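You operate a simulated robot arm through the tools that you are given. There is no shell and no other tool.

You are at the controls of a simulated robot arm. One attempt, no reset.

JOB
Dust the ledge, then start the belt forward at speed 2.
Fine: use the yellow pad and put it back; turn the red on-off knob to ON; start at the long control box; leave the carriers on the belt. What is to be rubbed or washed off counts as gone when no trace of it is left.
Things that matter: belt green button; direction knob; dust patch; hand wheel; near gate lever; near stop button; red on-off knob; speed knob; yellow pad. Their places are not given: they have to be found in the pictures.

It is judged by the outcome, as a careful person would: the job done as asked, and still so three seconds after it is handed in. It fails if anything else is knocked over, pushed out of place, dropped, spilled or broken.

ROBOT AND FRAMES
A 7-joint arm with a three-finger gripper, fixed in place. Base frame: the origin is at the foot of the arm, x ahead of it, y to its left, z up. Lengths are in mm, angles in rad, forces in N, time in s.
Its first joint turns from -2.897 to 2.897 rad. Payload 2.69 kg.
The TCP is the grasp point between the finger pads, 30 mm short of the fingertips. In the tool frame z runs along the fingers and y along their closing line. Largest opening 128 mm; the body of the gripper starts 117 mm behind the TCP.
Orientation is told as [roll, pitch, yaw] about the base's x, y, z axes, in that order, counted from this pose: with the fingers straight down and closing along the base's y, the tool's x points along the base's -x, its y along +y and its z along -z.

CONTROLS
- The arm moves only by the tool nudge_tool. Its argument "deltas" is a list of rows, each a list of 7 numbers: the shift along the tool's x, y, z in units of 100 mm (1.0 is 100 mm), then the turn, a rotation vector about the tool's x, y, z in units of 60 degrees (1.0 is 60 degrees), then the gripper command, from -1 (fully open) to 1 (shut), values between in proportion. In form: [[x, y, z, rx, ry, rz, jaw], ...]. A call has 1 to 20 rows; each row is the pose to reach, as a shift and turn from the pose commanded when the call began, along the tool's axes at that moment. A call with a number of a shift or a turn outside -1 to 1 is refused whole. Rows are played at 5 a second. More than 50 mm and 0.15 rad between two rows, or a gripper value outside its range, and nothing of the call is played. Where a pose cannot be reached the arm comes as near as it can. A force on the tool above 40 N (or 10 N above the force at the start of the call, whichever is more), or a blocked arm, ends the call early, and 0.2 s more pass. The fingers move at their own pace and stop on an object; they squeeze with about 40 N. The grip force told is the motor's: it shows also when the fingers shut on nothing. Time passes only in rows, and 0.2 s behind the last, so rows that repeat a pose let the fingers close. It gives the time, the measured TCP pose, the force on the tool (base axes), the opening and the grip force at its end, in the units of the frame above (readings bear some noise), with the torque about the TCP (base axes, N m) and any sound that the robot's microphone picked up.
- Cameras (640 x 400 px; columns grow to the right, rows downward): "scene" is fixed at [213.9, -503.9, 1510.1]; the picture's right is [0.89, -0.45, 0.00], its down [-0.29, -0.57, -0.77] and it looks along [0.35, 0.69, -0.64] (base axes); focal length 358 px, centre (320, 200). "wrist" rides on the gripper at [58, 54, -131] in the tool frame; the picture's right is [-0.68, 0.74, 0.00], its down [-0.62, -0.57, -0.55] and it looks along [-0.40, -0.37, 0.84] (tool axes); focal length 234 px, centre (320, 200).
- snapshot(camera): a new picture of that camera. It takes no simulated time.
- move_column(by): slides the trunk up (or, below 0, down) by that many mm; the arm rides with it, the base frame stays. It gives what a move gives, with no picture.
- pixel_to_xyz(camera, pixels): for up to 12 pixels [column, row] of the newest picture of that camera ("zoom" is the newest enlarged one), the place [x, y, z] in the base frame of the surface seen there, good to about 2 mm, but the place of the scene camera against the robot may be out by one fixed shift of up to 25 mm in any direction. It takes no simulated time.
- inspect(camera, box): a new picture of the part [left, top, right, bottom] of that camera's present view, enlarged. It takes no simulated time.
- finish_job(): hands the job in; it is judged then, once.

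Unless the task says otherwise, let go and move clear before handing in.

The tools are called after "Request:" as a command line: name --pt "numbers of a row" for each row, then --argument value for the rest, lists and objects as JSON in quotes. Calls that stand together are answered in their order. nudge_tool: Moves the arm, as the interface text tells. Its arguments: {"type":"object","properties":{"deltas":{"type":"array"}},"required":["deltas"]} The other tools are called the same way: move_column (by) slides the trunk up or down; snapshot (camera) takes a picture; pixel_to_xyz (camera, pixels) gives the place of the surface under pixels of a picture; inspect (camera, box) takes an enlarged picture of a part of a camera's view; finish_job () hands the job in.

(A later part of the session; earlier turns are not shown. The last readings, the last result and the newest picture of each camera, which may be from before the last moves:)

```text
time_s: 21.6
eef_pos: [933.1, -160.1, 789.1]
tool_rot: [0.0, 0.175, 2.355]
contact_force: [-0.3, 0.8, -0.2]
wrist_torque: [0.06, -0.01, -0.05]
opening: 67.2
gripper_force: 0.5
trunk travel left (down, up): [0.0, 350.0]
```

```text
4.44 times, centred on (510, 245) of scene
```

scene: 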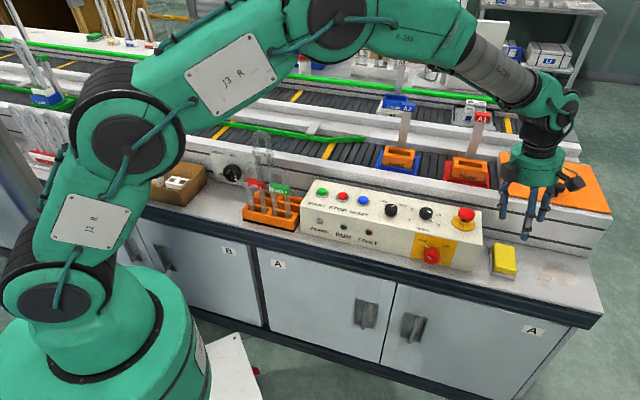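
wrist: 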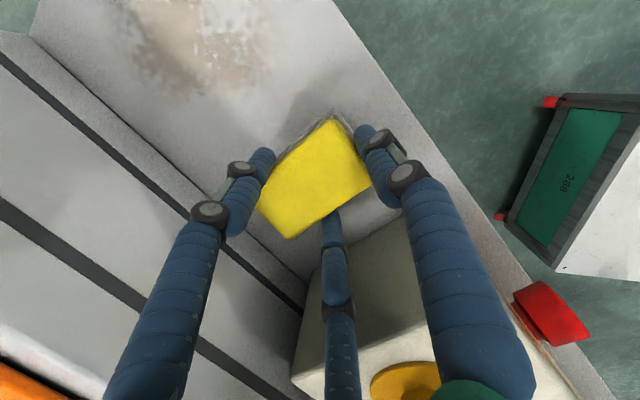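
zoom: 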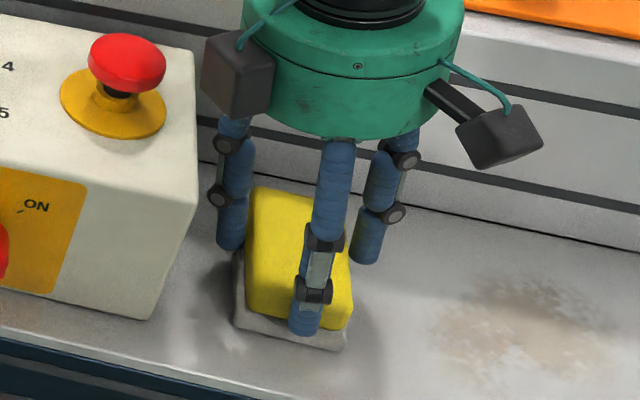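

The front finger has nudged the pad back about 6 mm on its tray (tray itself unmoved). That is as expected until the side fingers meet it; I'll continue closing to squeeze.

Request:
nudge_tool --pt "0 0 0 0 0 0 0.05" --pt "0 0 0 0 0 0 0.12" --pt "0 0 0 0 0 0 0.2" --pt "0 0 0 0 0 0 0.3"

Request:
snapshot --camera "wrist"

Request:
inspect --camera "scene" --box '[460, 200, 560, 290]'

```text
time_s: 22.6
eef_pos: [932.9, -159.9, 788.6]
tool_rot: [-0.001, 0.176, 2.356]
contact_force: [-0.5, 0.6, 3.1]
wrist_torque: [0.06, 0.13, 0.01]
opening: 65.7
gripper_force: 40.1
trunk travel left (down, up): [0.0, 350.0]
```

```text
taken
```

wrist: 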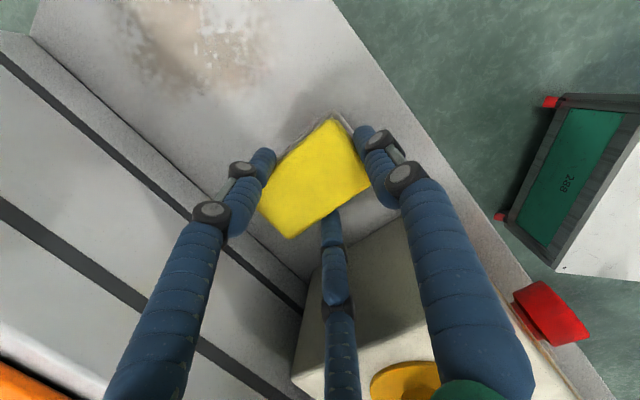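

```text
4.44 times, centred on (510, 245) of scene
```

zoom: 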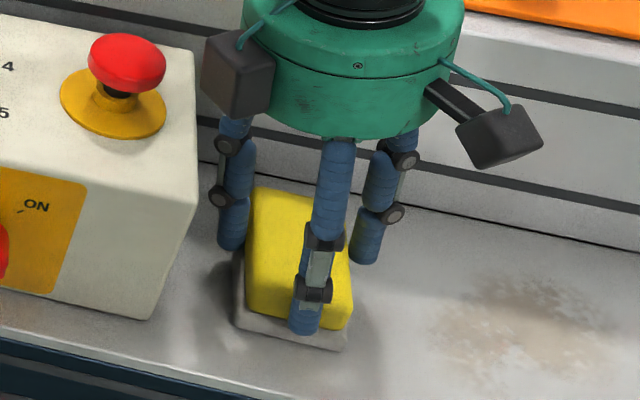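

The pad is squeezed (opening 65.7, 40 N). I'll lift 20 mm to check the hold.

Request:
nudge_tool --pt "0.018 0 -0.1 0 0 0 0.4" --pt "0.035 0 -0.197 0 0 0 0.4" --pt "0.035 0 -0.197 0 0 0 0.4"

Request:
snapshot --camera "wrist"

Request:
inspect --camera "scene" --box '[460, 200, 560, 290]'

```text
time_s: 23.4
eef_pos: [933.4, -161.0, 808.6]
tool_rot: [0.001, 0.175, 2.358]
contact_force: [-0.8, -0.5, -0.6]
wrist_torque: [-0.01, -0.03, -0.02]
opening: 65.4
gripper_force: 40.1
trunk travel left (down, up): [0.0, 350.0]
```

```text
taken
```

wrist: 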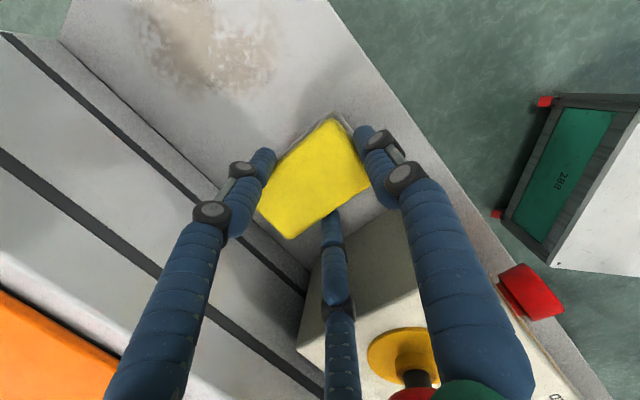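

```text
4.44 times, centred on (510, 245) of scene
```

zoom: 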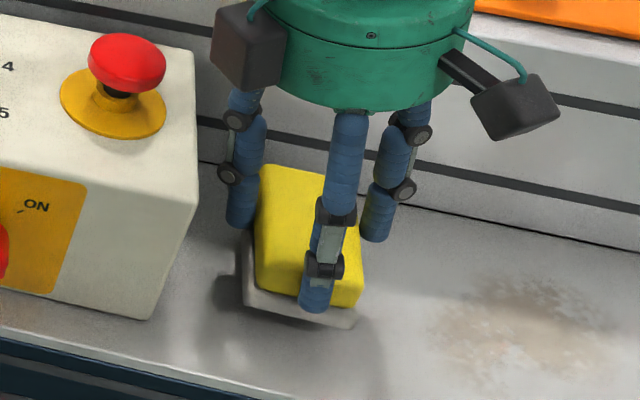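

The pad lifted, but the grey base came up with it (its shadow is at zoom (215, 290)). I need to know whether the grey part belongs to the pad or is a separate tray gripped by mistake, so I measure closely.

Request:
inspect --camera "scene" --box '[490, 230, 550, 280]'

Request:
pixel_to_xyz --camera "zoom" --pixels '[[300, 320], [300, 300], [250, 335], [250, 300], [230, 320], [340, 330], [380, 320], [400, 350], [170, 230], [190, 200], [300, 345], [160, 340]]'

Request:
inspect --camera "wrist" --box '[220, 100, 420, 260]'

```text
8.00 times, centred on (520, 255) of scene
```

zoom: 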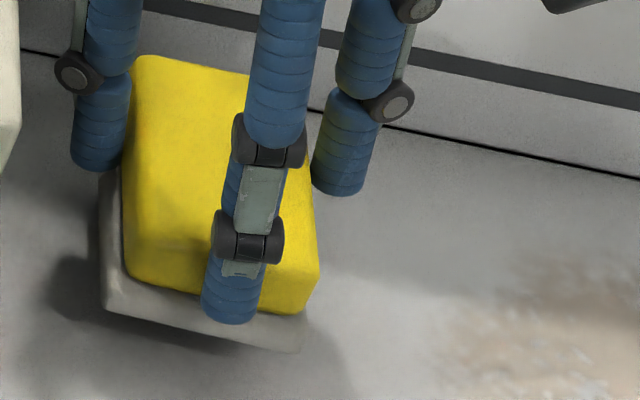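

```text
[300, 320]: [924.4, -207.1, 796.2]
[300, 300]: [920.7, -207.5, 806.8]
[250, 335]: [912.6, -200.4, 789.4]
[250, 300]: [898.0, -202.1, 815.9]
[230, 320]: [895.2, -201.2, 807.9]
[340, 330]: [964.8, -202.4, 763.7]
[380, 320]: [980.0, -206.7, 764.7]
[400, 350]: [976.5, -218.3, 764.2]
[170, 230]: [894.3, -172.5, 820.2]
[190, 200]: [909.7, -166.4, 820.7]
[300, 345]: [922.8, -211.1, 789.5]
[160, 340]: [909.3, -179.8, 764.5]
```

```text
2.50 times, centred on (320, 180) of wrist
```

zoom: 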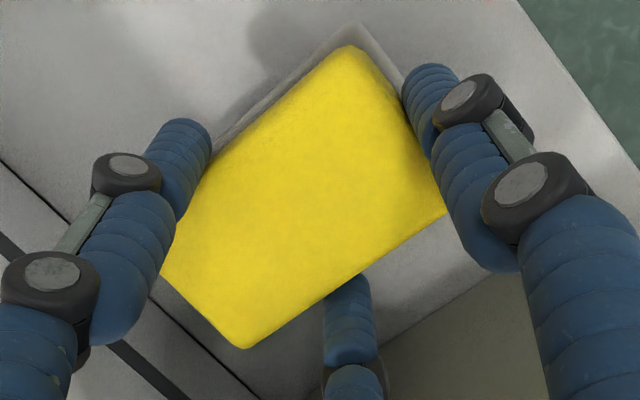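

The front fingertip ends at z≈784, above the grey layer's top (≈774), so only the yellow part is held: the grey layer is the pad's own base. Let me measure where the pad now sits relative to the tool.

Request:
pixel_to_xyz --camera "wrist" --pixels '[[330, 121], [366, 186], [290, 234], [260, 208], [313, 180], [335, 113], [345, 200], [320, 215]]'

```text
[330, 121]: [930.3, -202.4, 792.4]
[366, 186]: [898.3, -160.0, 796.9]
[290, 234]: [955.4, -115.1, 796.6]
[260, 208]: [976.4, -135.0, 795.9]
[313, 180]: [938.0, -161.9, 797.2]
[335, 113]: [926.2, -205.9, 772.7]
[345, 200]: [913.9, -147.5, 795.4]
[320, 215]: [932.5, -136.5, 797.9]
```

The pad is held with its centre ≈(+5 u, +8 v) from the tool and about 7° turned. I'll carry it 20 mm above the ledge to the near side of the dust.

Request:
nudge_tool --pt "0.2 0.03 0.036 0 0 0 0.4" --pt "0.45 0.06 0.08 0 0 0 0.4" --pt "0.75 0.09 0.133 0 0 0 0.4" --pt "0.995 0.11 0.177 0 0 0 0.4" --pt "0.995 0.11 0.177 0 0 0 0.4"

Request:
snapshot --camera "wrist"

Request:
inspect --camera "scene" --box '[460, 180, 620, 310]'

```text
time_s: 24.6
eef_pos: [995.5, -240.1, 807.5]
tool_rot: [0.0, 0.175, 2.357]
contact_force: [-0.2, -0.2, -0.8]
wrist_torque: [0.03, -0.01, -0.02]
opening: 65.5
gripper_force: 40.0
trunk travel left (down, up): [0.0, 350.0]
```

```text
taken
```

wrist: 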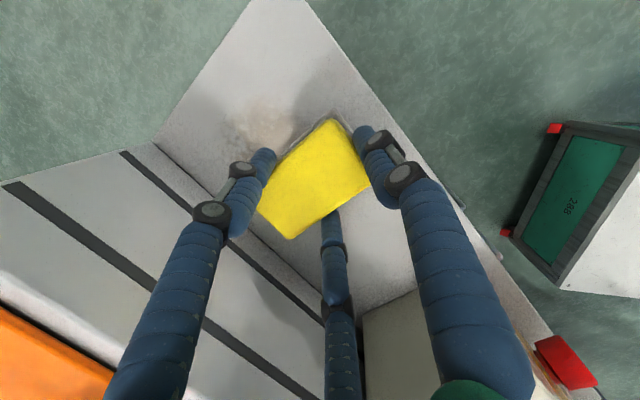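

```text
3.08 times, centred on (540, 245) of scene
```

zoom: 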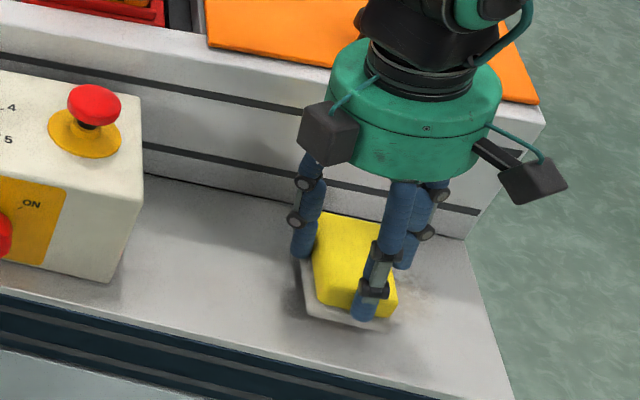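

Pad is now above the near part of the dust at TCP (995.5, -240, 807.5). Descending gently: 17 mm first, then fine steps while watching the force.

Request:
nudge_tool --pt "-0.015 0 0.085 0 0 0 0.4" --pt "-0.03 0 0.167 0 0 0 0.4" --pt "-0.03 0 0.167 0 0 0 0.4"

Request:
nudge_tool --pt "-0.003 0 0.015 0 0 0 0.4" --pt "-0.006 0 0.03 0 0 0 0.4" --pt "-0.006 0 0.03 0 0 0 0.4"

```text
time_s: 25.4
eef_pos: [996.4, -238.8, 788.8]
tool_rot: [0.0, 0.174, 2.356]
contact_force: [0.1, 0.9, -0.1]
wrist_torque: [-0.03, 0.03, 0.01]
opening: 65.4
gripper_force: 39.8
trunk travel left (down, up): [0.0, 350.0]
```

```text
time_s: 26.1
eef_pos: [996.9, -239.3, 789.2]
tool_rot: [-0.001, 0.177, 2.356]
contact_force: [-1.5, -0.4, 7.7]
wrist_torque: [0.13, 0.27, 0.06]
opening: 65.2
gripper_force: 40.2
trunk travel left (down, up): [0.0, 350.0]
```

Pressing on the ledge at about 8 N. Now I'll sweep outward 65 mm, shift 24 mm towards the wall, and sweep back.

Request:
nudge_tool --pt "0.15 0 0.027 0 0 0 0.4" --pt "0.3 0 0.053 0 0 0 0.4" --pt "0.45 0 0.08 0 0 0 0.4" --pt "0.6 0 0.107 0 0 0 0.4" --pt "0.64 0 0.114 0 0 0 0.4" --pt "0.64 -0.12 0.114 0 0 0 0.4" --pt "0.64 -0.24 0.114 0 0 0 0.4" --pt "0.5 -0.24 0.089 0 0 0 0.4" --pt "0.35 -0.24 0.062 0 0 0 0.4" --pt "0.2 -0.24 0.036 0 0 0 0.4" --pt "0.05 -0.24 0.009 0 0 0 0.4" --pt "0.0 -0.24 0.0 0 0 0 0.4"

Request:
snapshot --camera "wrist"

Request:
inspect --camera "scene" --box '[460, 180, 620, 310]'

```text
time_s: 28.8
eef_pos: [1011.3, -222.2, 789.3]
tool_rot: [0.0, 0.175, 2.356]
contact_force: [0.4, -2.1, 11.8]
wrist_torque: [0.4, 0.02, -0.02]
opening: 65.2
gripper_force: 40.6
trunk travel left (down, up): [0.0, 350.0]
```

```text
taken
```

wrist: 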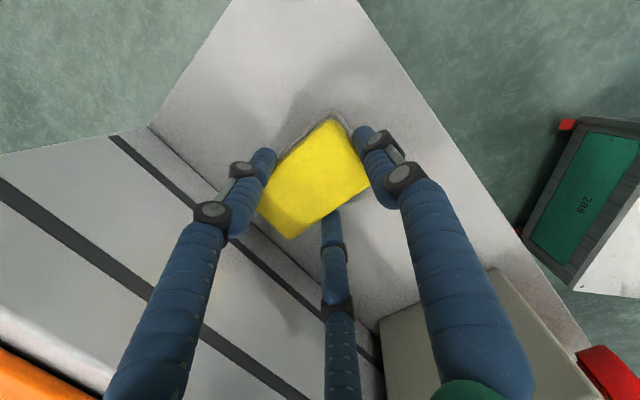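

```text
3.08 times, centred on (540, 245) of scene
```

zoom: 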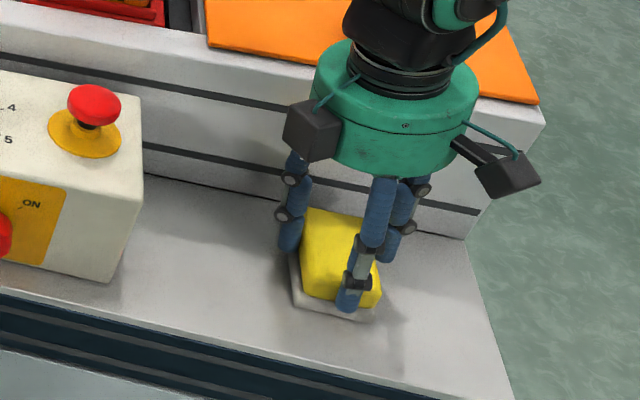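

The dust looks gone in both views. I'll make one more slightly wider pass to be sure, then lift and look closely.

Request:
nudge_tool --pt "-0.08 0.0 -0.014 0 0 0 0.4" --pt "-0.08 0.15 -0.014 0 0 0 0.4" --pt "-0.08 0.3 -0.014 0 0 0 0.4" --pt "0.1 0.3 0.018 0 0 0 0.4" --pt "0.25 0.3 0.045 0 0 0 0.4" --pt "0.4 0.3 0.071 0 0 0 0.4" --pt "0.55 0.3 0.098 0 0 0 0.4" --pt "0.7 0.3 0.125 0 0 0 0.4" --pt "0.7 0.15 0.125 0 0 0 0.4" --pt "0.7 0.0 0.125 0 0 0 0.4" --pt "0.7 -0.05 0.125 0 0 0 0.4" --pt "0.55 -0.05 0.098 0 0 0 0.4" --pt "0.4 -0.05 0.071 0 0 0 0.4" --pt "0.25 -0.05 0.045 0 0 0 0.4" --pt "0.1 -0.05 0.018 0 0 0 0.4" --pt "-0.1 -0.05 -0.018 0 0 0 0.4"

Request:
nudge_tool --pt "0.018 0 -0.1 0 0 0 0.4" --pt "0.053 0 -0.295 0 0 0 0.4" --pt "0.053 0 -0.295 0 0 0 0.4"

Request:
inspect --camera "wrist" --box '[140, 0, 420, 180]'

Request:
inspect --camera "scene" --box '[460, 180, 620, 310]'

```text
time_s: 32.1
eef_pos: [1006.9, -211.1, 789.6]
tool_rot: [-0.001, 0.176, 2.356]
contact_force: [-2.4, 2.6, 6.6]
wrist_torque: [0.44, 0.07, 0.09]
opening: 64.9
gripper_force: 39.4
trunk travel left (down, up): [0.0, 350.0]
```

```text
time_s: 33.0
eef_pos: [1009.0, -212.5, 819.4]
tool_rot: [0.001, 0.174, 2.356]
contact_force: [-0.1, -0.3, -0.9]
wrist_torque: [0.0, 0.0, -0.02]
opening: 64.8
gripper_force: 40.1
trunk travel left (down, up): [0.0, 350.0]
```

```text
2.22 times, centred on (280, 90) of wrist
```

zoom: 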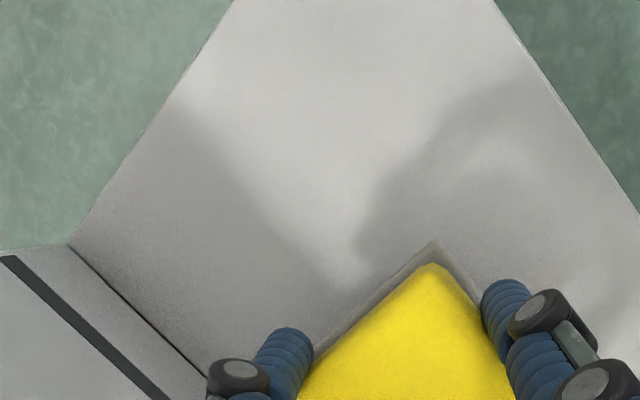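

```text
3.08 times, centred on (540, 245) of scene
```

zoom: 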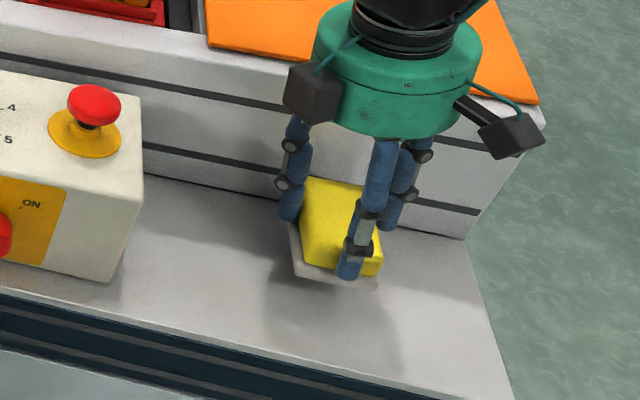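

The visible ledge is clean. Now I'll measure the pad's pose in the grip, so that I can put it back square and in its original spot.

Request:
inspect --camera "wrist" --box '[220, 100, 420, 260]'

Request:
pixel_to_xyz --camera "zoom" --pixels '[[345, 52], [436, 212], [245, 340], [168, 268], [420, 180], [390, 115], [400, 240], [300, 310], [350, 30], [200, 300], [300, 200], [260, 120]]'

```text
2.50 times, centred on (320, 180) of wrist
```

zoom: 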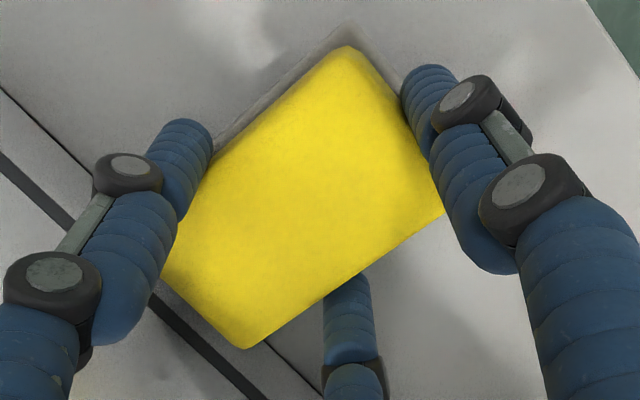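

```text
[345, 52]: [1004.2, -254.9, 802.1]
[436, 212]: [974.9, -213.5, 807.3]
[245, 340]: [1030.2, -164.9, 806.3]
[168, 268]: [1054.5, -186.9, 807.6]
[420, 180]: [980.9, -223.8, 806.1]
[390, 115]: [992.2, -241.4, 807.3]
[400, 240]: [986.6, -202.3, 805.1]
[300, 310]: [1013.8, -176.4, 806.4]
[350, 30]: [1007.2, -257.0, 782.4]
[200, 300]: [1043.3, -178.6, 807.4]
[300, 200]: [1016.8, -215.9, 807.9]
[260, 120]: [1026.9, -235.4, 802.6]
```

The pad sits at ≈(+2.5 u, +9 v) from the tool and almost square. Carrying it back over its original spot (centre ≈(942, -153)), still 30 mm up.

Request:
nudge_tool --pt "-0.25 0.05 -0.045 0 0 -0.01 0.4" --pt "-0.5 0.1 -0.09 0 0 -0.02 0.4" --pt "-0.75 0.148 -0.133 0 0 -0.03 0.4" --pt "-0.903 0.148 -0.16 0 0 -0.04 0.4" --pt "-0.903 0.148 -0.16 0 0 -0.04 0.4" --pt "-0.903 0.148 -0.16 0 0 -0.04 0.4"

Request:
inspect --camera "wrist" --box '[220, 100, 420, 260]'

Request:
pixel_to_xyz --camera "zoom" --pixels '[[345, 52], [436, 212], [245, 340], [168, 268], [390, 115], [400, 240], [300, 310], [200, 300], [300, 200], [260, 120]]'

Request:
inspect --camera "scene" --box '[460, 180, 620, 310]'

```text
time_s: 34.4
eef_pos: [933.8, -157.8, 818.3]
tool_rot: [0.006, 0.174, 2.396]
contact_force: [0.4, 0.3, -1.5]
wrist_torque: [-0.02, -0.01, -0.02]
opening: 64.8
gripper_force: 39.6
trunk travel left (down, up): [0.0, 350.0]
```

```text
2.50 times, centred on (320, 180) of wrist
```

zoom: 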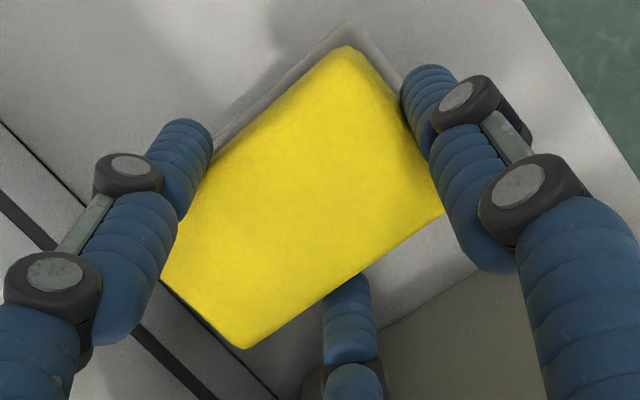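

```text
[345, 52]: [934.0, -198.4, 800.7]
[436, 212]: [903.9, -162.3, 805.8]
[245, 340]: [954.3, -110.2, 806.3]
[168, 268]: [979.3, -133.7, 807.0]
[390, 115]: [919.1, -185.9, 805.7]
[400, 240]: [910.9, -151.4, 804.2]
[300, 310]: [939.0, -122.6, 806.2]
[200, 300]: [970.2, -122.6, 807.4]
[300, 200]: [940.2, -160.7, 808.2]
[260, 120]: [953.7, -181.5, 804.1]
```

```text
3.08 times, centred on (540, 245) of scene
```

zoom: 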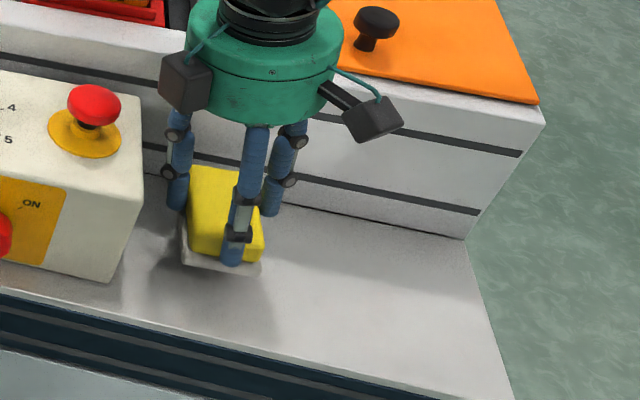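

The ledge is clean and the pad is over its original spot within ~1–2 mm and square. Lowering it 28 mm to the ledge.

Request:
nudge_tool --pt "-0.02 0 0.09 0 0 0 0.4" --pt "-0.04 0 0.18 0 0 0 0.4" --pt "-0.055 0 0.255 0 0 0 0.4" --pt "-0.06 0 0.285 0 0 0 0.4" --pt "-0.06 0 0.285 0 0 0 0.4"

```text
time_s: 35.5
eef_pos: [934.4, -158.3, 791.0]
tool_rot: [0.007, 0.174, 2.397]
contact_force: [-0.6, -1.5, -0.7]
wrist_torque: [0.04, -0.02, -0.01]
opening: 64.7
gripper_force: 39.8
trunk travel left (down, up): [0.0, 350.0]
```

No contact yet; lowering in 1 mm steps.

Request:
nudge_tool --pt "-0.002 0 0.01 0 0 0 0.4" --pt "-0.004 0 0.02 0 0 0 0.4" --pt "-0.004 0 0.02 0 0 0 0.4"

```text
time_s: 36.4
eef_pos: [934.9, -158.4, 790.5]
tool_rot: [0.006, 0.177, 2.4]
contact_force: [-2.1, -3.7, 17.3]
wrist_torque: [0.84, -0.29, 0.03]
opening: 64.6
gripper_force: 40.3
trunk travel left (down, up): [0.0, 350.0]
```

The pad is on the ledge (17 N). I'll ease up 1 mm and open to 80 mm.

Request:
nudge_tool --pt "0.002 0 -0.01 0 0 0 0.4" --pt "0.002 0 -0.01 0 0 0 0.0" --pt "0.002 0 -0.01 0 0 0 -0.12" --pt "0.002 0 -0.01 0 0 0 -0.25" --pt "0.002 0 -0.01 0 0 0 -0.25"

Request:
inspect --camera "wrist" --box '[220, 100, 420, 260]'

```text
time_s: 37.5
eef_pos: [933.9, -157.2, 787.8]
tool_rot: [0.007, 0.174, 2.397]
contact_force: [0.3, -0.4, -0.5]
wrist_torque: [0.01, -0.02, 0.0]
opening: 80.0
gripper_force: 0.1
trunk travel left (down, up): [0.0, 350.0]
```

```text
2.50 times, centred on (320, 180) of wrist
```

zoom: 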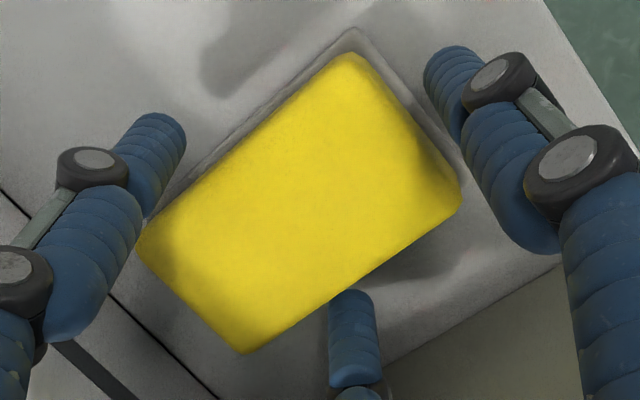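

The pad is released with clear gaps to all three fingers. Rising straight up.

Request:
nudge_tool --pt "0.035 0 -0.2 0 0 0 -0.25" --pt "0.1 0 -0.55 0 0 0 -0.25" --pt "0.175 0 -0.985 0 0 0 -0.25" --pt "0.175 0 -0.985 0 0 0 -0.25"

Request:
nudge_tool --pt "0.08 0 -0.45 0 0 0 -0.25" --pt "0.16 0 -0.9 0 0 0 -0.25" --pt "0.175 0 -0.985 0 0 0 -0.25" --pt "0.175 0 -0.985 0 0 0 -0.25"

Request:
snapshot --camera "wrist"

Request:
inspect --camera "scene" --box '[450, 200, 630, 320]'

```text
time_s: 38.5
eef_pos: [932.5, -154.6, 892.5]
tool_rot: [0.008, 0.176, 2.398]
contact_force: [-0.5, -0.4, 0.5]
wrist_torque: [0.01, -0.03, 0.0]
opening: 80.1
gripper_force: 0.1
trunk travel left (down, up): [0.0, 350.0]
```

```text
time_s: 39.5
eef_pos: [933.9, -156.8, 987.7]
tool_rot: [0.008, 0.174, 2.398]
contact_force: [1.2, -1.1, 0.3]
wrist_torque: [0.01, 0.05, 0.03]
opening: 80.5
gripper_force: 0.1
trunk travel left (down, up): [0.0, 350.0]
```

```text
taken
```

wrist: 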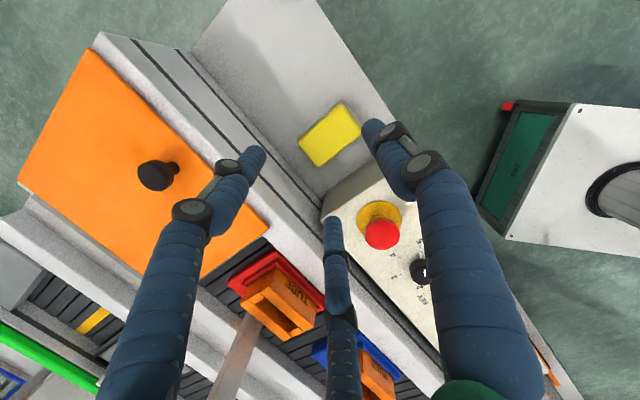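

```text
3.33 times, centred on (540, 260) of scene
```

zoom: 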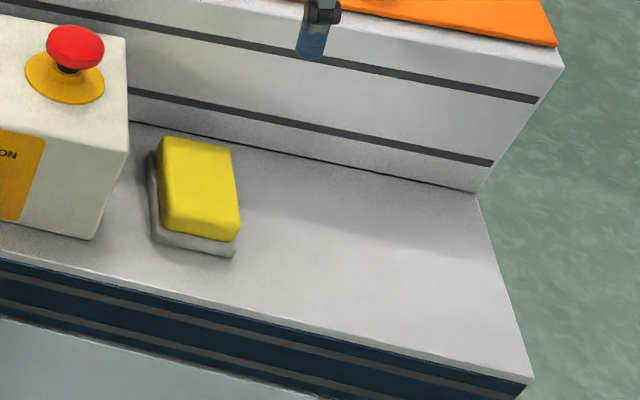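

The dust is gone and the pad is back, maybe a few mm behind its first spot. Let me measure that deviation.

Request:
inspect --camera "wrist" --box '[280, 80, 380, 190]'

Request:
pixel_to_xyz --camera "zoom" --pixels '[[375, 105], [432, 205], [280, 310], [210, 215], [320, 200], [205, 235], [280, 322], [400, 150], [300, 155], [350, 255]]'

```text
3.64 times, centred on (330, 135) of wrist
```

zoom: 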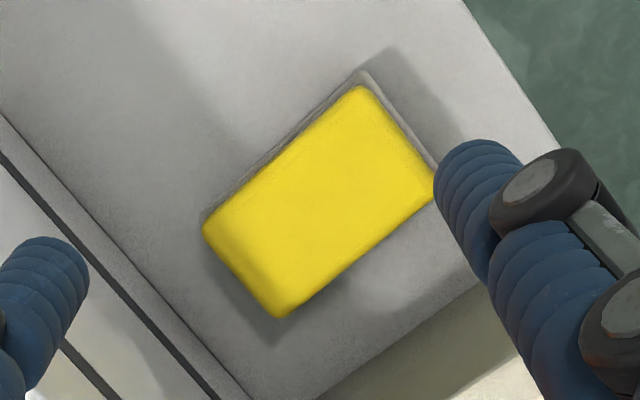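

```text
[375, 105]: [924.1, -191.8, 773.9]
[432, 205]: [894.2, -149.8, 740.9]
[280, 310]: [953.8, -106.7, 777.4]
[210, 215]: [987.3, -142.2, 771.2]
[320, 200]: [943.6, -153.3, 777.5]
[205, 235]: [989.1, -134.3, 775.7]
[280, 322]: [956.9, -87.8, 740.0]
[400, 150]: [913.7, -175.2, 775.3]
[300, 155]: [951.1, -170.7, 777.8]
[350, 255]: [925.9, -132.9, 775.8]
```

The pad's edges are within ~3 mm of where they were, and no dust is left. Next I'll bring the tool upright and turn it back towards yaw -45°, in free air, ready for the knobs.

Request:
nudge_tool --pt "0 0 0 0 -0.083 0 -0.25" --pt "0 0 0 0 -0.1667 0 -0.25" --pt "0 0 0 0 -0.1667 0 -0.25"

Request:
nudge_tool --pt "0 0 0 0 0 0.125 -0.25" --pt "0 0 0 0 0 0.25 -0.25" --pt "0 0 0 0 0 0.375 -0.25" --pt "0 0 0 0 0 0.5 -0.25" --pt "0 0 0 0 0 0.625 -0.25" --pt "0 0 0 0 0 0.75 -0.25" --pt "0 0 0 0 0 0.875 -0.25" --pt "0 0 0 0 0 1.0 -0.25"

Request:
nudge_tool --pt "0 0 0 0 0 0.125 -0.25" --pt "0 0 0 0 0 0.25 -0.25" --pt "0 0 0 0 0 0.375 -0.25" --pt "0 0 0 0 0 0.5 -0.25" --pt "0 0 0 0 0 0.625 -0.25" --pt "0 0 0 0 0 0.75 -0.25" --pt "0 0 0 0 0 0.875 -0.25" --pt "0 0 0 0 0 1.0 -0.25"

Request:
nudge_tool --pt "0 0 0 0 0 0.125 -0.25" --pt "0 0 0 0 0 0.25 -0.25" --pt "0 0 0 0 0 0.375 -0.25" --pt "0 0 0 0 0 0.5 -0.25" --pt "0 0 0 0 0 0.625 -0.25" --pt "0 0 0 0 0 0.75 -0.25" --pt "0 0 0 0 0 0.875 -0.25" --pt "0 0 0 0 0 1.0 -0.25" --pt "0 0 0 0 0 1.0 -0.25"

```text
time_s: 40.4
eef_pos: [933.8, -156.7, 987.1]
tool_rot: [0.008, -0.004, 2.396]
contact_force: [0.5, 0.5, -0.4]
wrist_torque: [0.02, 0.02, -0.04]
opening: 80.0
gripper_force: 0.2
trunk travel left (down, up): [0.0, 350.0]
```

```text
time_s: 42.1
eef_pos: [935.7, -156.8, 988.7]
tool_rot: [0.004, 0.008, 1.348]
contact_force: [-0.6, 0.3, 0.2]
wrist_torque: [-0.01, -0.01, -0.01]
opening: 80.1
gripper_force: 0.1
trunk travel left (down, up): [0.0, 350.0]
```

```text
time_s: 44.0
eef_pos: [936.4, -155.6, 988.6]
tool_rot: [-0.004, 0.008, 0.3]
contact_force: [-1.1, 0.4, -0.4]
wrist_torque: [0.01, 0.04, 0.02]
opening: 80.1
gripper_force: 0.1
trunk travel left (down, up): [0.0, 350.0]
```

```text
time_s: 46.0
eef_pos: [934.7, -157.0, 987.7]
tool_rot: [-0.007, 0.0, -0.746]
contact_force: [-0.3, 0.0, 0.4]
wrist_torque: [0.0, 0.0, 0.02]
opening: 79.8
gripper_force: 0.0
trunk travel left (down, up): [0.0, 350.0]
```

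Upright at yaw ≈-43°. Now moving back along the bench over the control box, closing the fingers on the way so the camera sees well.

Request:
nudge_tool --pt "0.4 0 -0.1 0 0 0 1" --pt "0.8 0 -0.2 0 0 0 1" --pt "1.0 0 -0.3 0 0 0 1"

Request:
nudge_tool --pt "0.4 0 0 0 0 0 1" --pt "0.8 0 0 0 0 0 1" --pt "1.0 0 0 0 0 0 1" --pt "1.0 0 0 0 0 0 1"

Request:
snapshot --camera "wrist"

```text
time_s: 46.8
eef_pos: [860.2, -89.5, 1019.7]
tool_rot: [-0.007, 0.0, -0.744]
contact_force: [-0.1, 0.4, 0.3]
wrist_torque: [-0.02, 0.01, 0.01]
opening: 1.9
gripper_force: 31.3
trunk travel left (down, up): [0.0, 350.0]
```

```text
time_s: 47.8
eef_pos: [787.8, -19.0, 1017.4]
tool_rot: [-0.007, -0.001, -0.746]
contact_force: [-0.9, 0.3, -0.5]
wrist_torque: [-0.05, -0.02, -0.07]
opening: 1.9
gripper_force: 31.5
trunk travel left (down, up): [0.0, 350.0]
```

```text
taken
```

wrist: 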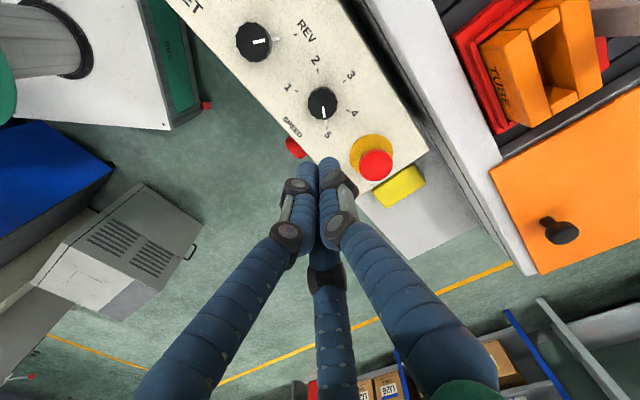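

Good view: direction knob at px (254, 42), speed knob at px (322, 103). Zooming to measure the tick marks.

Request:
inspect --camera "wrist" --box '[270, 30, 390, 150]'

Request:
pixel_to_xyz --camera "wrist" --pixels '[[322, 103], [297, 91], [318, 72], [343, 78], [349, 109], [329, 124], [254, 42], [295, 35], [258, 5], [376, 165], [240, 60], [330, 40]]'

Request:
inspect --camera "wrist" --box '[200, 0, 330, 90]'

```text
3.33 times, centred on (330, 90) of wrist
```

zoom: 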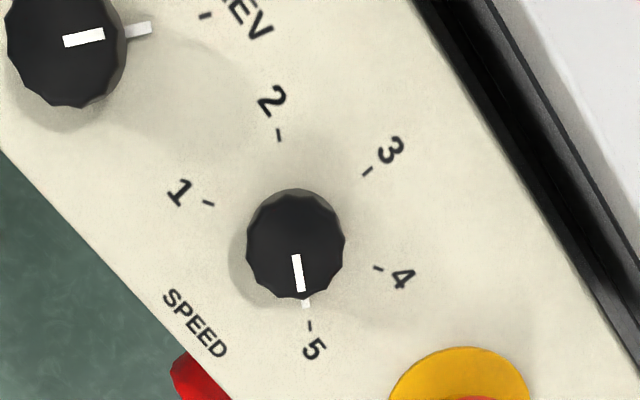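

```text
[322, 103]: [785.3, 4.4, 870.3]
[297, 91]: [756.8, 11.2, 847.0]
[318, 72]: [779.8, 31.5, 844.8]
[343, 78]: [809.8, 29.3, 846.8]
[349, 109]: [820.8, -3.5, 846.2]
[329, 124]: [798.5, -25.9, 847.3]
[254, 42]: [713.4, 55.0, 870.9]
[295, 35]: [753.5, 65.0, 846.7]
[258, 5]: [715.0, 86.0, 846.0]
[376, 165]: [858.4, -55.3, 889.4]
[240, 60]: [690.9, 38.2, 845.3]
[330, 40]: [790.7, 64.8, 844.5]
```

```text
4.44 times, centred on (265, 45) of wrist
```

zoom: 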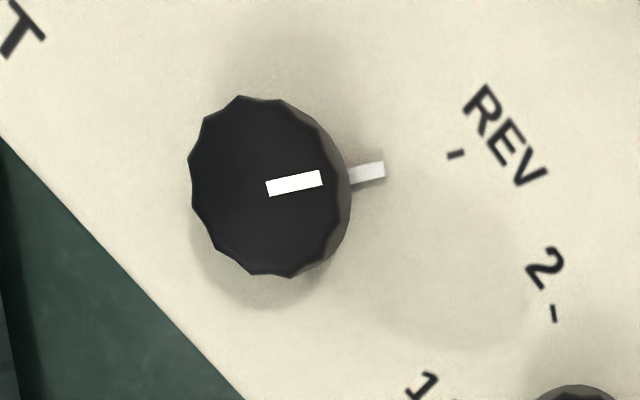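

The speed ticks are 60° apart (5 at -75°, 2 at +105° in base axes; pointer on 5), centre ≈(787.5, 2.4); the direction pointer is at ≈15° on REV. I'll move over the direction knob, turning to yaw -15° so that no finger meets its pointer tab.

Request:
nudge_tool --pt "0.25 -0.03 0 0 0 -0.12 1" --pt "0.5 -0.06 0 0 0 -0.24 1" --pt "0.75 -0.09 0 0 0 -0.36 1" --pt "0.922 -0.116 0 0 0 -0.462 1" --pt "0.922 -0.116 0 0 0 -0.462 1"

Request:
snapshot --camera "wrist"

Request:
inspect --camera "scene" --box '[360, 180, 460, 240]'

```text
time_s: 49.0
eef_pos: [711.7, 32.7, 1017.8]
tool_rot: [-0.007, 0.002, -0.26]
contact_force: [-0.7, -0.8, 0.3]
wrist_torque: [0.0, -0.03, -0.02]
opening: 2.3
gripper_force: 31.2
trunk travel left (down, up): [0.0, 350.0]
```

```text
taken
```

wrist: 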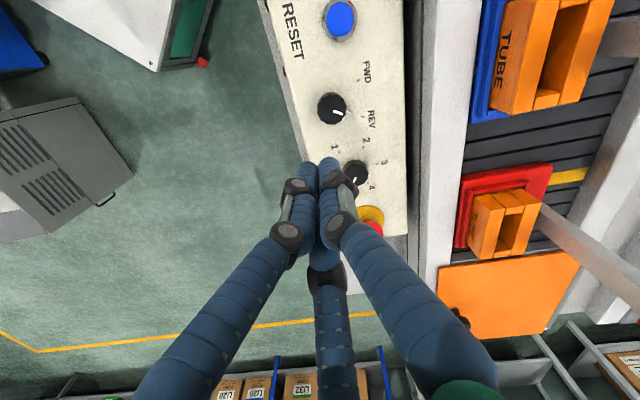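

```text
6.40 times, centred on (410, 210) of scene
```

zoom: 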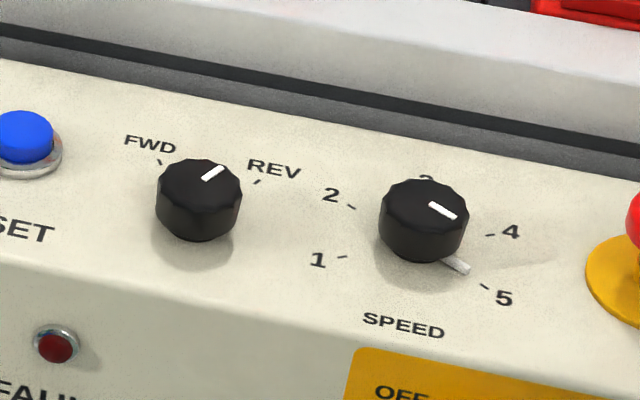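

Request:
inspect --camera "wrist" --box '[290, 60, 410, 160]'

Request:
pixel_to_xyz --camera "wrist" --pixels '[[332, 108], [360, 80], [358, 112], [345, 111], [340, 20], [356, 171], [370, 139], [383, 150]]'

```text
4.00 times, centred on (350, 110) of wrist
```

zoom: 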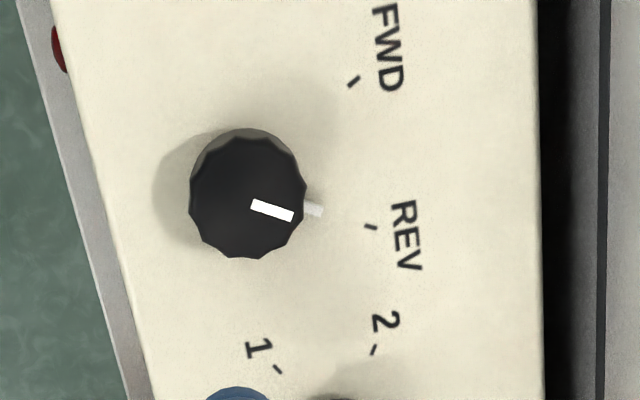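

```text
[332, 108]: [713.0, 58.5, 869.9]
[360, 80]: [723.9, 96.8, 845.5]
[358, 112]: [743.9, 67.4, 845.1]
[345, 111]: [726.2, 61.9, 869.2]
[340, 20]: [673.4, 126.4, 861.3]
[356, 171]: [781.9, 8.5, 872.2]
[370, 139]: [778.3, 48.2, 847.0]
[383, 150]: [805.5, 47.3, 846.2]
```

FWD tick is at ≈77° and REV at ≈15° around the knob centre ≈(712.5, 54.3), so a 60° counter-clockwise turn is needed. I'll centre over the knob, open to 64 mm and go down to just above it.

Request:
nudge_tool --pt "0.048 0.211 0.2 0 0 0 0" --pt "0.048 0.211 0.6 0 0 0 0" --pt "0.048 0.211 0.9 0 0 0 0" --pt "0.048 0.211 0.9 0 0 0 0"

Request:
snapshot --camera "wrist"

Request:
inspect --camera "scene" --box '[330, 120, 490, 240]'

```text
time_s: 50.0
eef_pos: [713.0, 54.6, 929.2]
tool_rot: [-0.006, 0.003, -0.261]
contact_force: [-0.2, -0.3, -0.1]
wrist_torque: [0.03, -0.01, 0.05]
opening: 63.9
gripper_force: 0.0
trunk travel left (down, up): [0.0, 350.0]
```

```text
taken
```

wrist: 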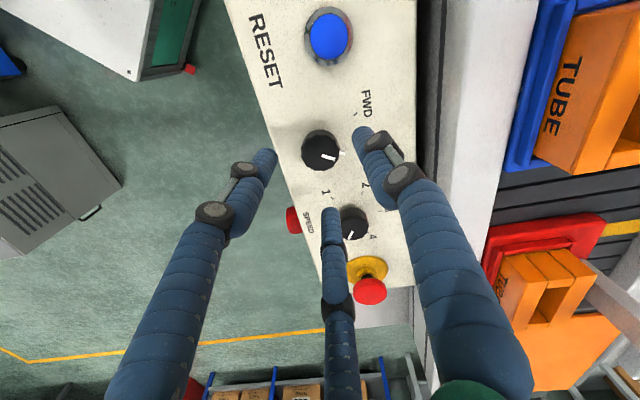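

```text
3.33 times, centred on (410, 180) of scene
```

zoom: 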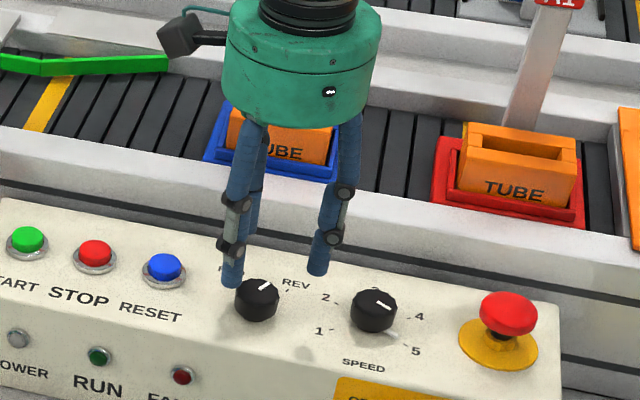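

Fingers are above the knob. I'll zoom to see how well the knob is centred on the tool axis (expected px (319, 156)).

Request:
inspect --camera "wrist" --box '[260, 100, 380, 200]'

Request:
pixel_to_xyz --camera "wrist" --pixels '[[320, 150], [303, 148], [336, 145], [318, 132], [320, 165], [319, 156], [312, 150]]'

```text
4.00 times, centred on (320, 150) of wrist
```

zoom: 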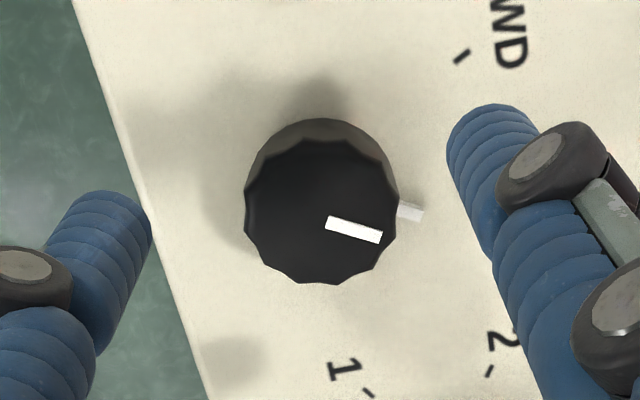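

```text
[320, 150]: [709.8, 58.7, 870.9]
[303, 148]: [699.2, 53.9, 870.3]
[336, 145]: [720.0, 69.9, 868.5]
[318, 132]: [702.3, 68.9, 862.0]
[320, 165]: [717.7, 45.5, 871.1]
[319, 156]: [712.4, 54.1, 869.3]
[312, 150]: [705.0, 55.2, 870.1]
```

The knob centre is ≈(711.5, 56), under 2 mm from the tool axis. Descending 41 mm so the fingers surround it.

Request:
nudge_tool --pt "0.012 0.007 0.2 0 0 0 0" --pt "0.012 0.007 0.41 0 0 0 0" --pt "0.012 0.007 0.41 0 0 0 0"

Request:
snapshot --camera "wrist"

Request:
inspect --camera "scene" --box '[330, 120, 490, 240]'

```text
time_s: 50.8
eef_pos: [714.2, 55.6, 885.8]
tool_rot: [-0.006, 0.003, -0.258]
contact_force: [-0.7, -0.3, 0.3]
wrist_torque: [-0.02, -0.01, 0.0]
opening: 63.9
gripper_force: 0.2
trunk travel left (down, up): [0.0, 350.0]
```

```text
taken
```

wrist: 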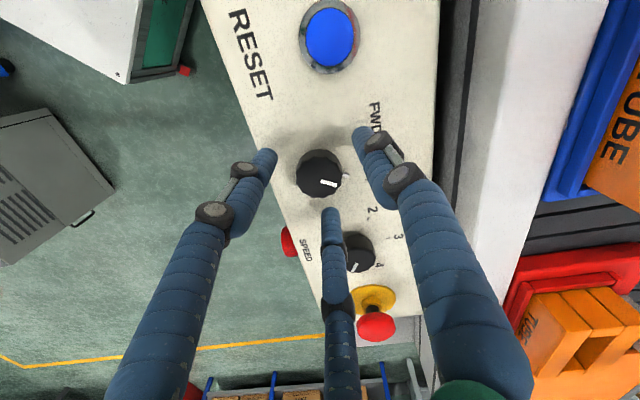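

```text
3.33 times, centred on (410, 180) of scene
```

zoom: 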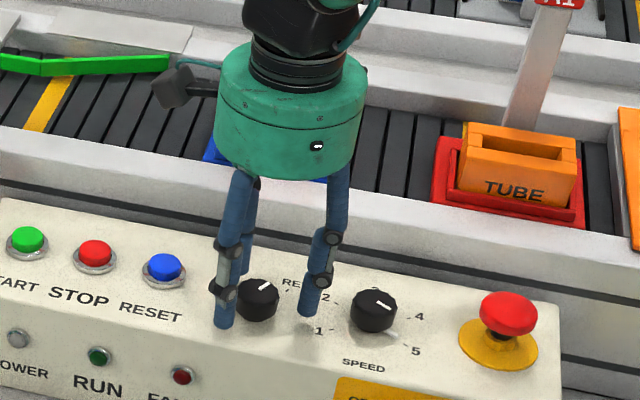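

Fingers surround the knob with no contact. Closing on it.

Request:
nudge_tool --pt "0 0 0 0 0 0 0.2" --pt "0 0 0 0 0 0 0.4" --pt "0 0 0 0 0 0 0.6" --pt "0 0 0 0 0 0 0.8" --pt "0 0 0 0 0 0 0.8"

Request:
inspect --camera "wrist" --box '[260, 100, 380, 250]'

```text
time_s: 52.0
eef_pos: [714.1, 56.2, 885.8]
tool_rot: [-0.009, 0.003, -0.259]
contact_force: [-2.4, -7.7, 0.5]
wrist_torque: [-0.33, 0.08, 0.01]
opening: 32.5
gripper_force: 44.6
trunk travel left (down, up): [0.0, 350.0]
```

```text
2.67 times, centred on (320, 175) of wrist
```

zoom: 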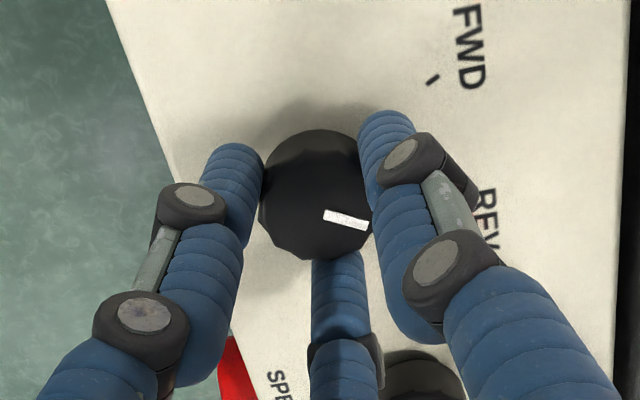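

Gripped (opening 32.5 mm), with a small sideways load, so I shift the tool 1.5 mm and turn it 60° counter-clockwise (towards FWD).

Request:
nudge_tool --pt "0.001 -0.008 0 0 0 0 0.8" --pt "0.001 -0.016 0 0 0 -0.1 0.8" --pt "0.001 -0.016 0 0 0 -0.2 0.8" --pt "0.001 -0.016 0 0 0 -0.3 0.8" --pt "0.001 -0.016 0 0 0 -0.4 0.8" --pt "0.001 -0.016 0 0 0 -0.5 0.8" --pt "0.001 -0.016 0 0 0 -0.6 0.8" --pt "0.001 -0.016 0 0 0 -0.7 0.8" --pt "0.001 -0.016 0 0 0 -0.8 0.8" --pt "0.001 -0.016 0 0 0 -0.9 0.8" --pt "0.001 -0.016 0 0 0 -1.0 0.8" --pt "0.001 -0.016 0 0 0 -1.0 0.8"

Request:
inspect --camera "wrist" --box '[240, 80, 400, 250]'

Request:
inspect --camera "scene" --box '[330, 150, 470, 240]'

```text
time_s: 53.9
eef_pos: [714.5, 55.8, 886.6]
tool_rot: [-0.002, 0.006, 0.51]
contact_force: [15.4, 4.9, -17.3]
wrist_torque: [0.39, -0.23, -0.01]
opening: 32.3
gripper_force: 45.1
trunk travel left (down, up): [0.0, 350.0]
stopped in row 9: the force on the tool passed its limit at 40 N (the readings are from after the stop); the commanded pose is now the measured one
```

```text
2.35 times, centred on (320, 165) of wrist
```

zoom: 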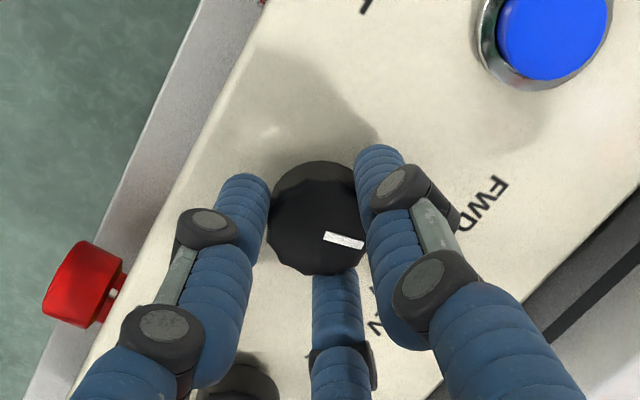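

```text
4.44 times, centred on (400, 195) of scene
```

zoom: 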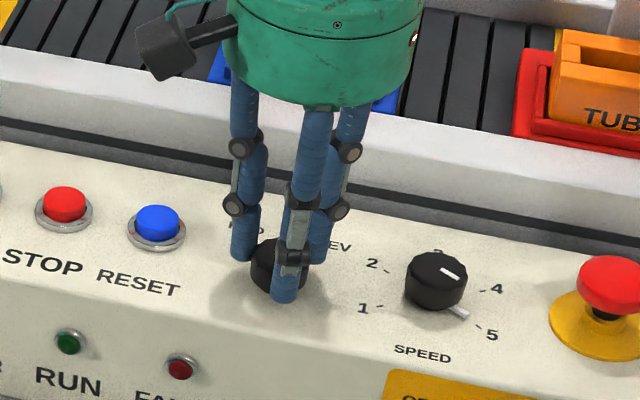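

The turn stopped at about 44° because the side load passed 40 N; the knob has turned with the gripper. I'll open, and look at the pointer.

Request:
nudge_tool --pt "0 0 0 0 0 0 0.4" --pt "0 0 0 0 0 0 0.0" --pt "0 0 0 0 0 0 0.0"

Request:
snapshot --camera "wrist"

Request:
inspect --camera "wrist" --box '[240, 80, 400, 250]'

Request:
inspect --camera "scene" --box '[330, 150, 470, 240]'

```text
time_s: 54.7
eef_pos: [712.3, 54.9, 887.6]
tool_rot: [-0.002, 0.007, 0.511]
contact_force: [0.0, -0.1, 0.6]
wrist_torque: [0.0, 0.01, 0.01]
opening: 63.9
gripper_force: 0.1
trunk travel left (down, up): [0.0, 350.0]
```

```text
taken
```

wrist: 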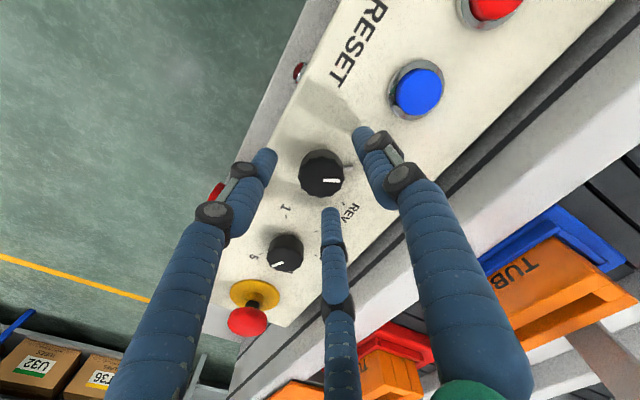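

```text
2.35 times, centred on (320, 165) of wrist
```

zoom: 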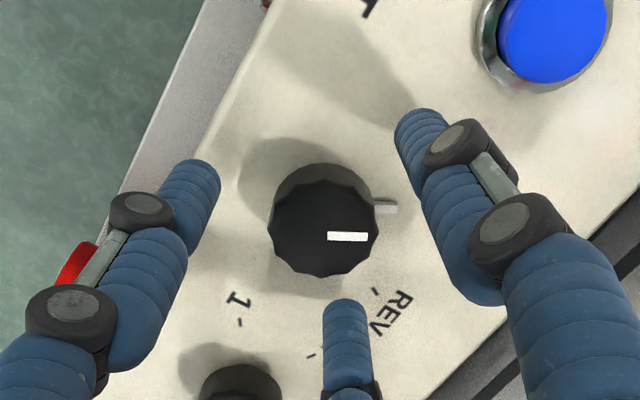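

```text
4.44 times, centred on (400, 195) of scene
```

zoom: 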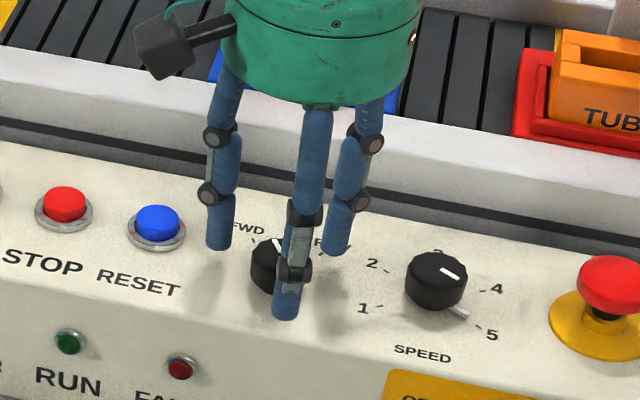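

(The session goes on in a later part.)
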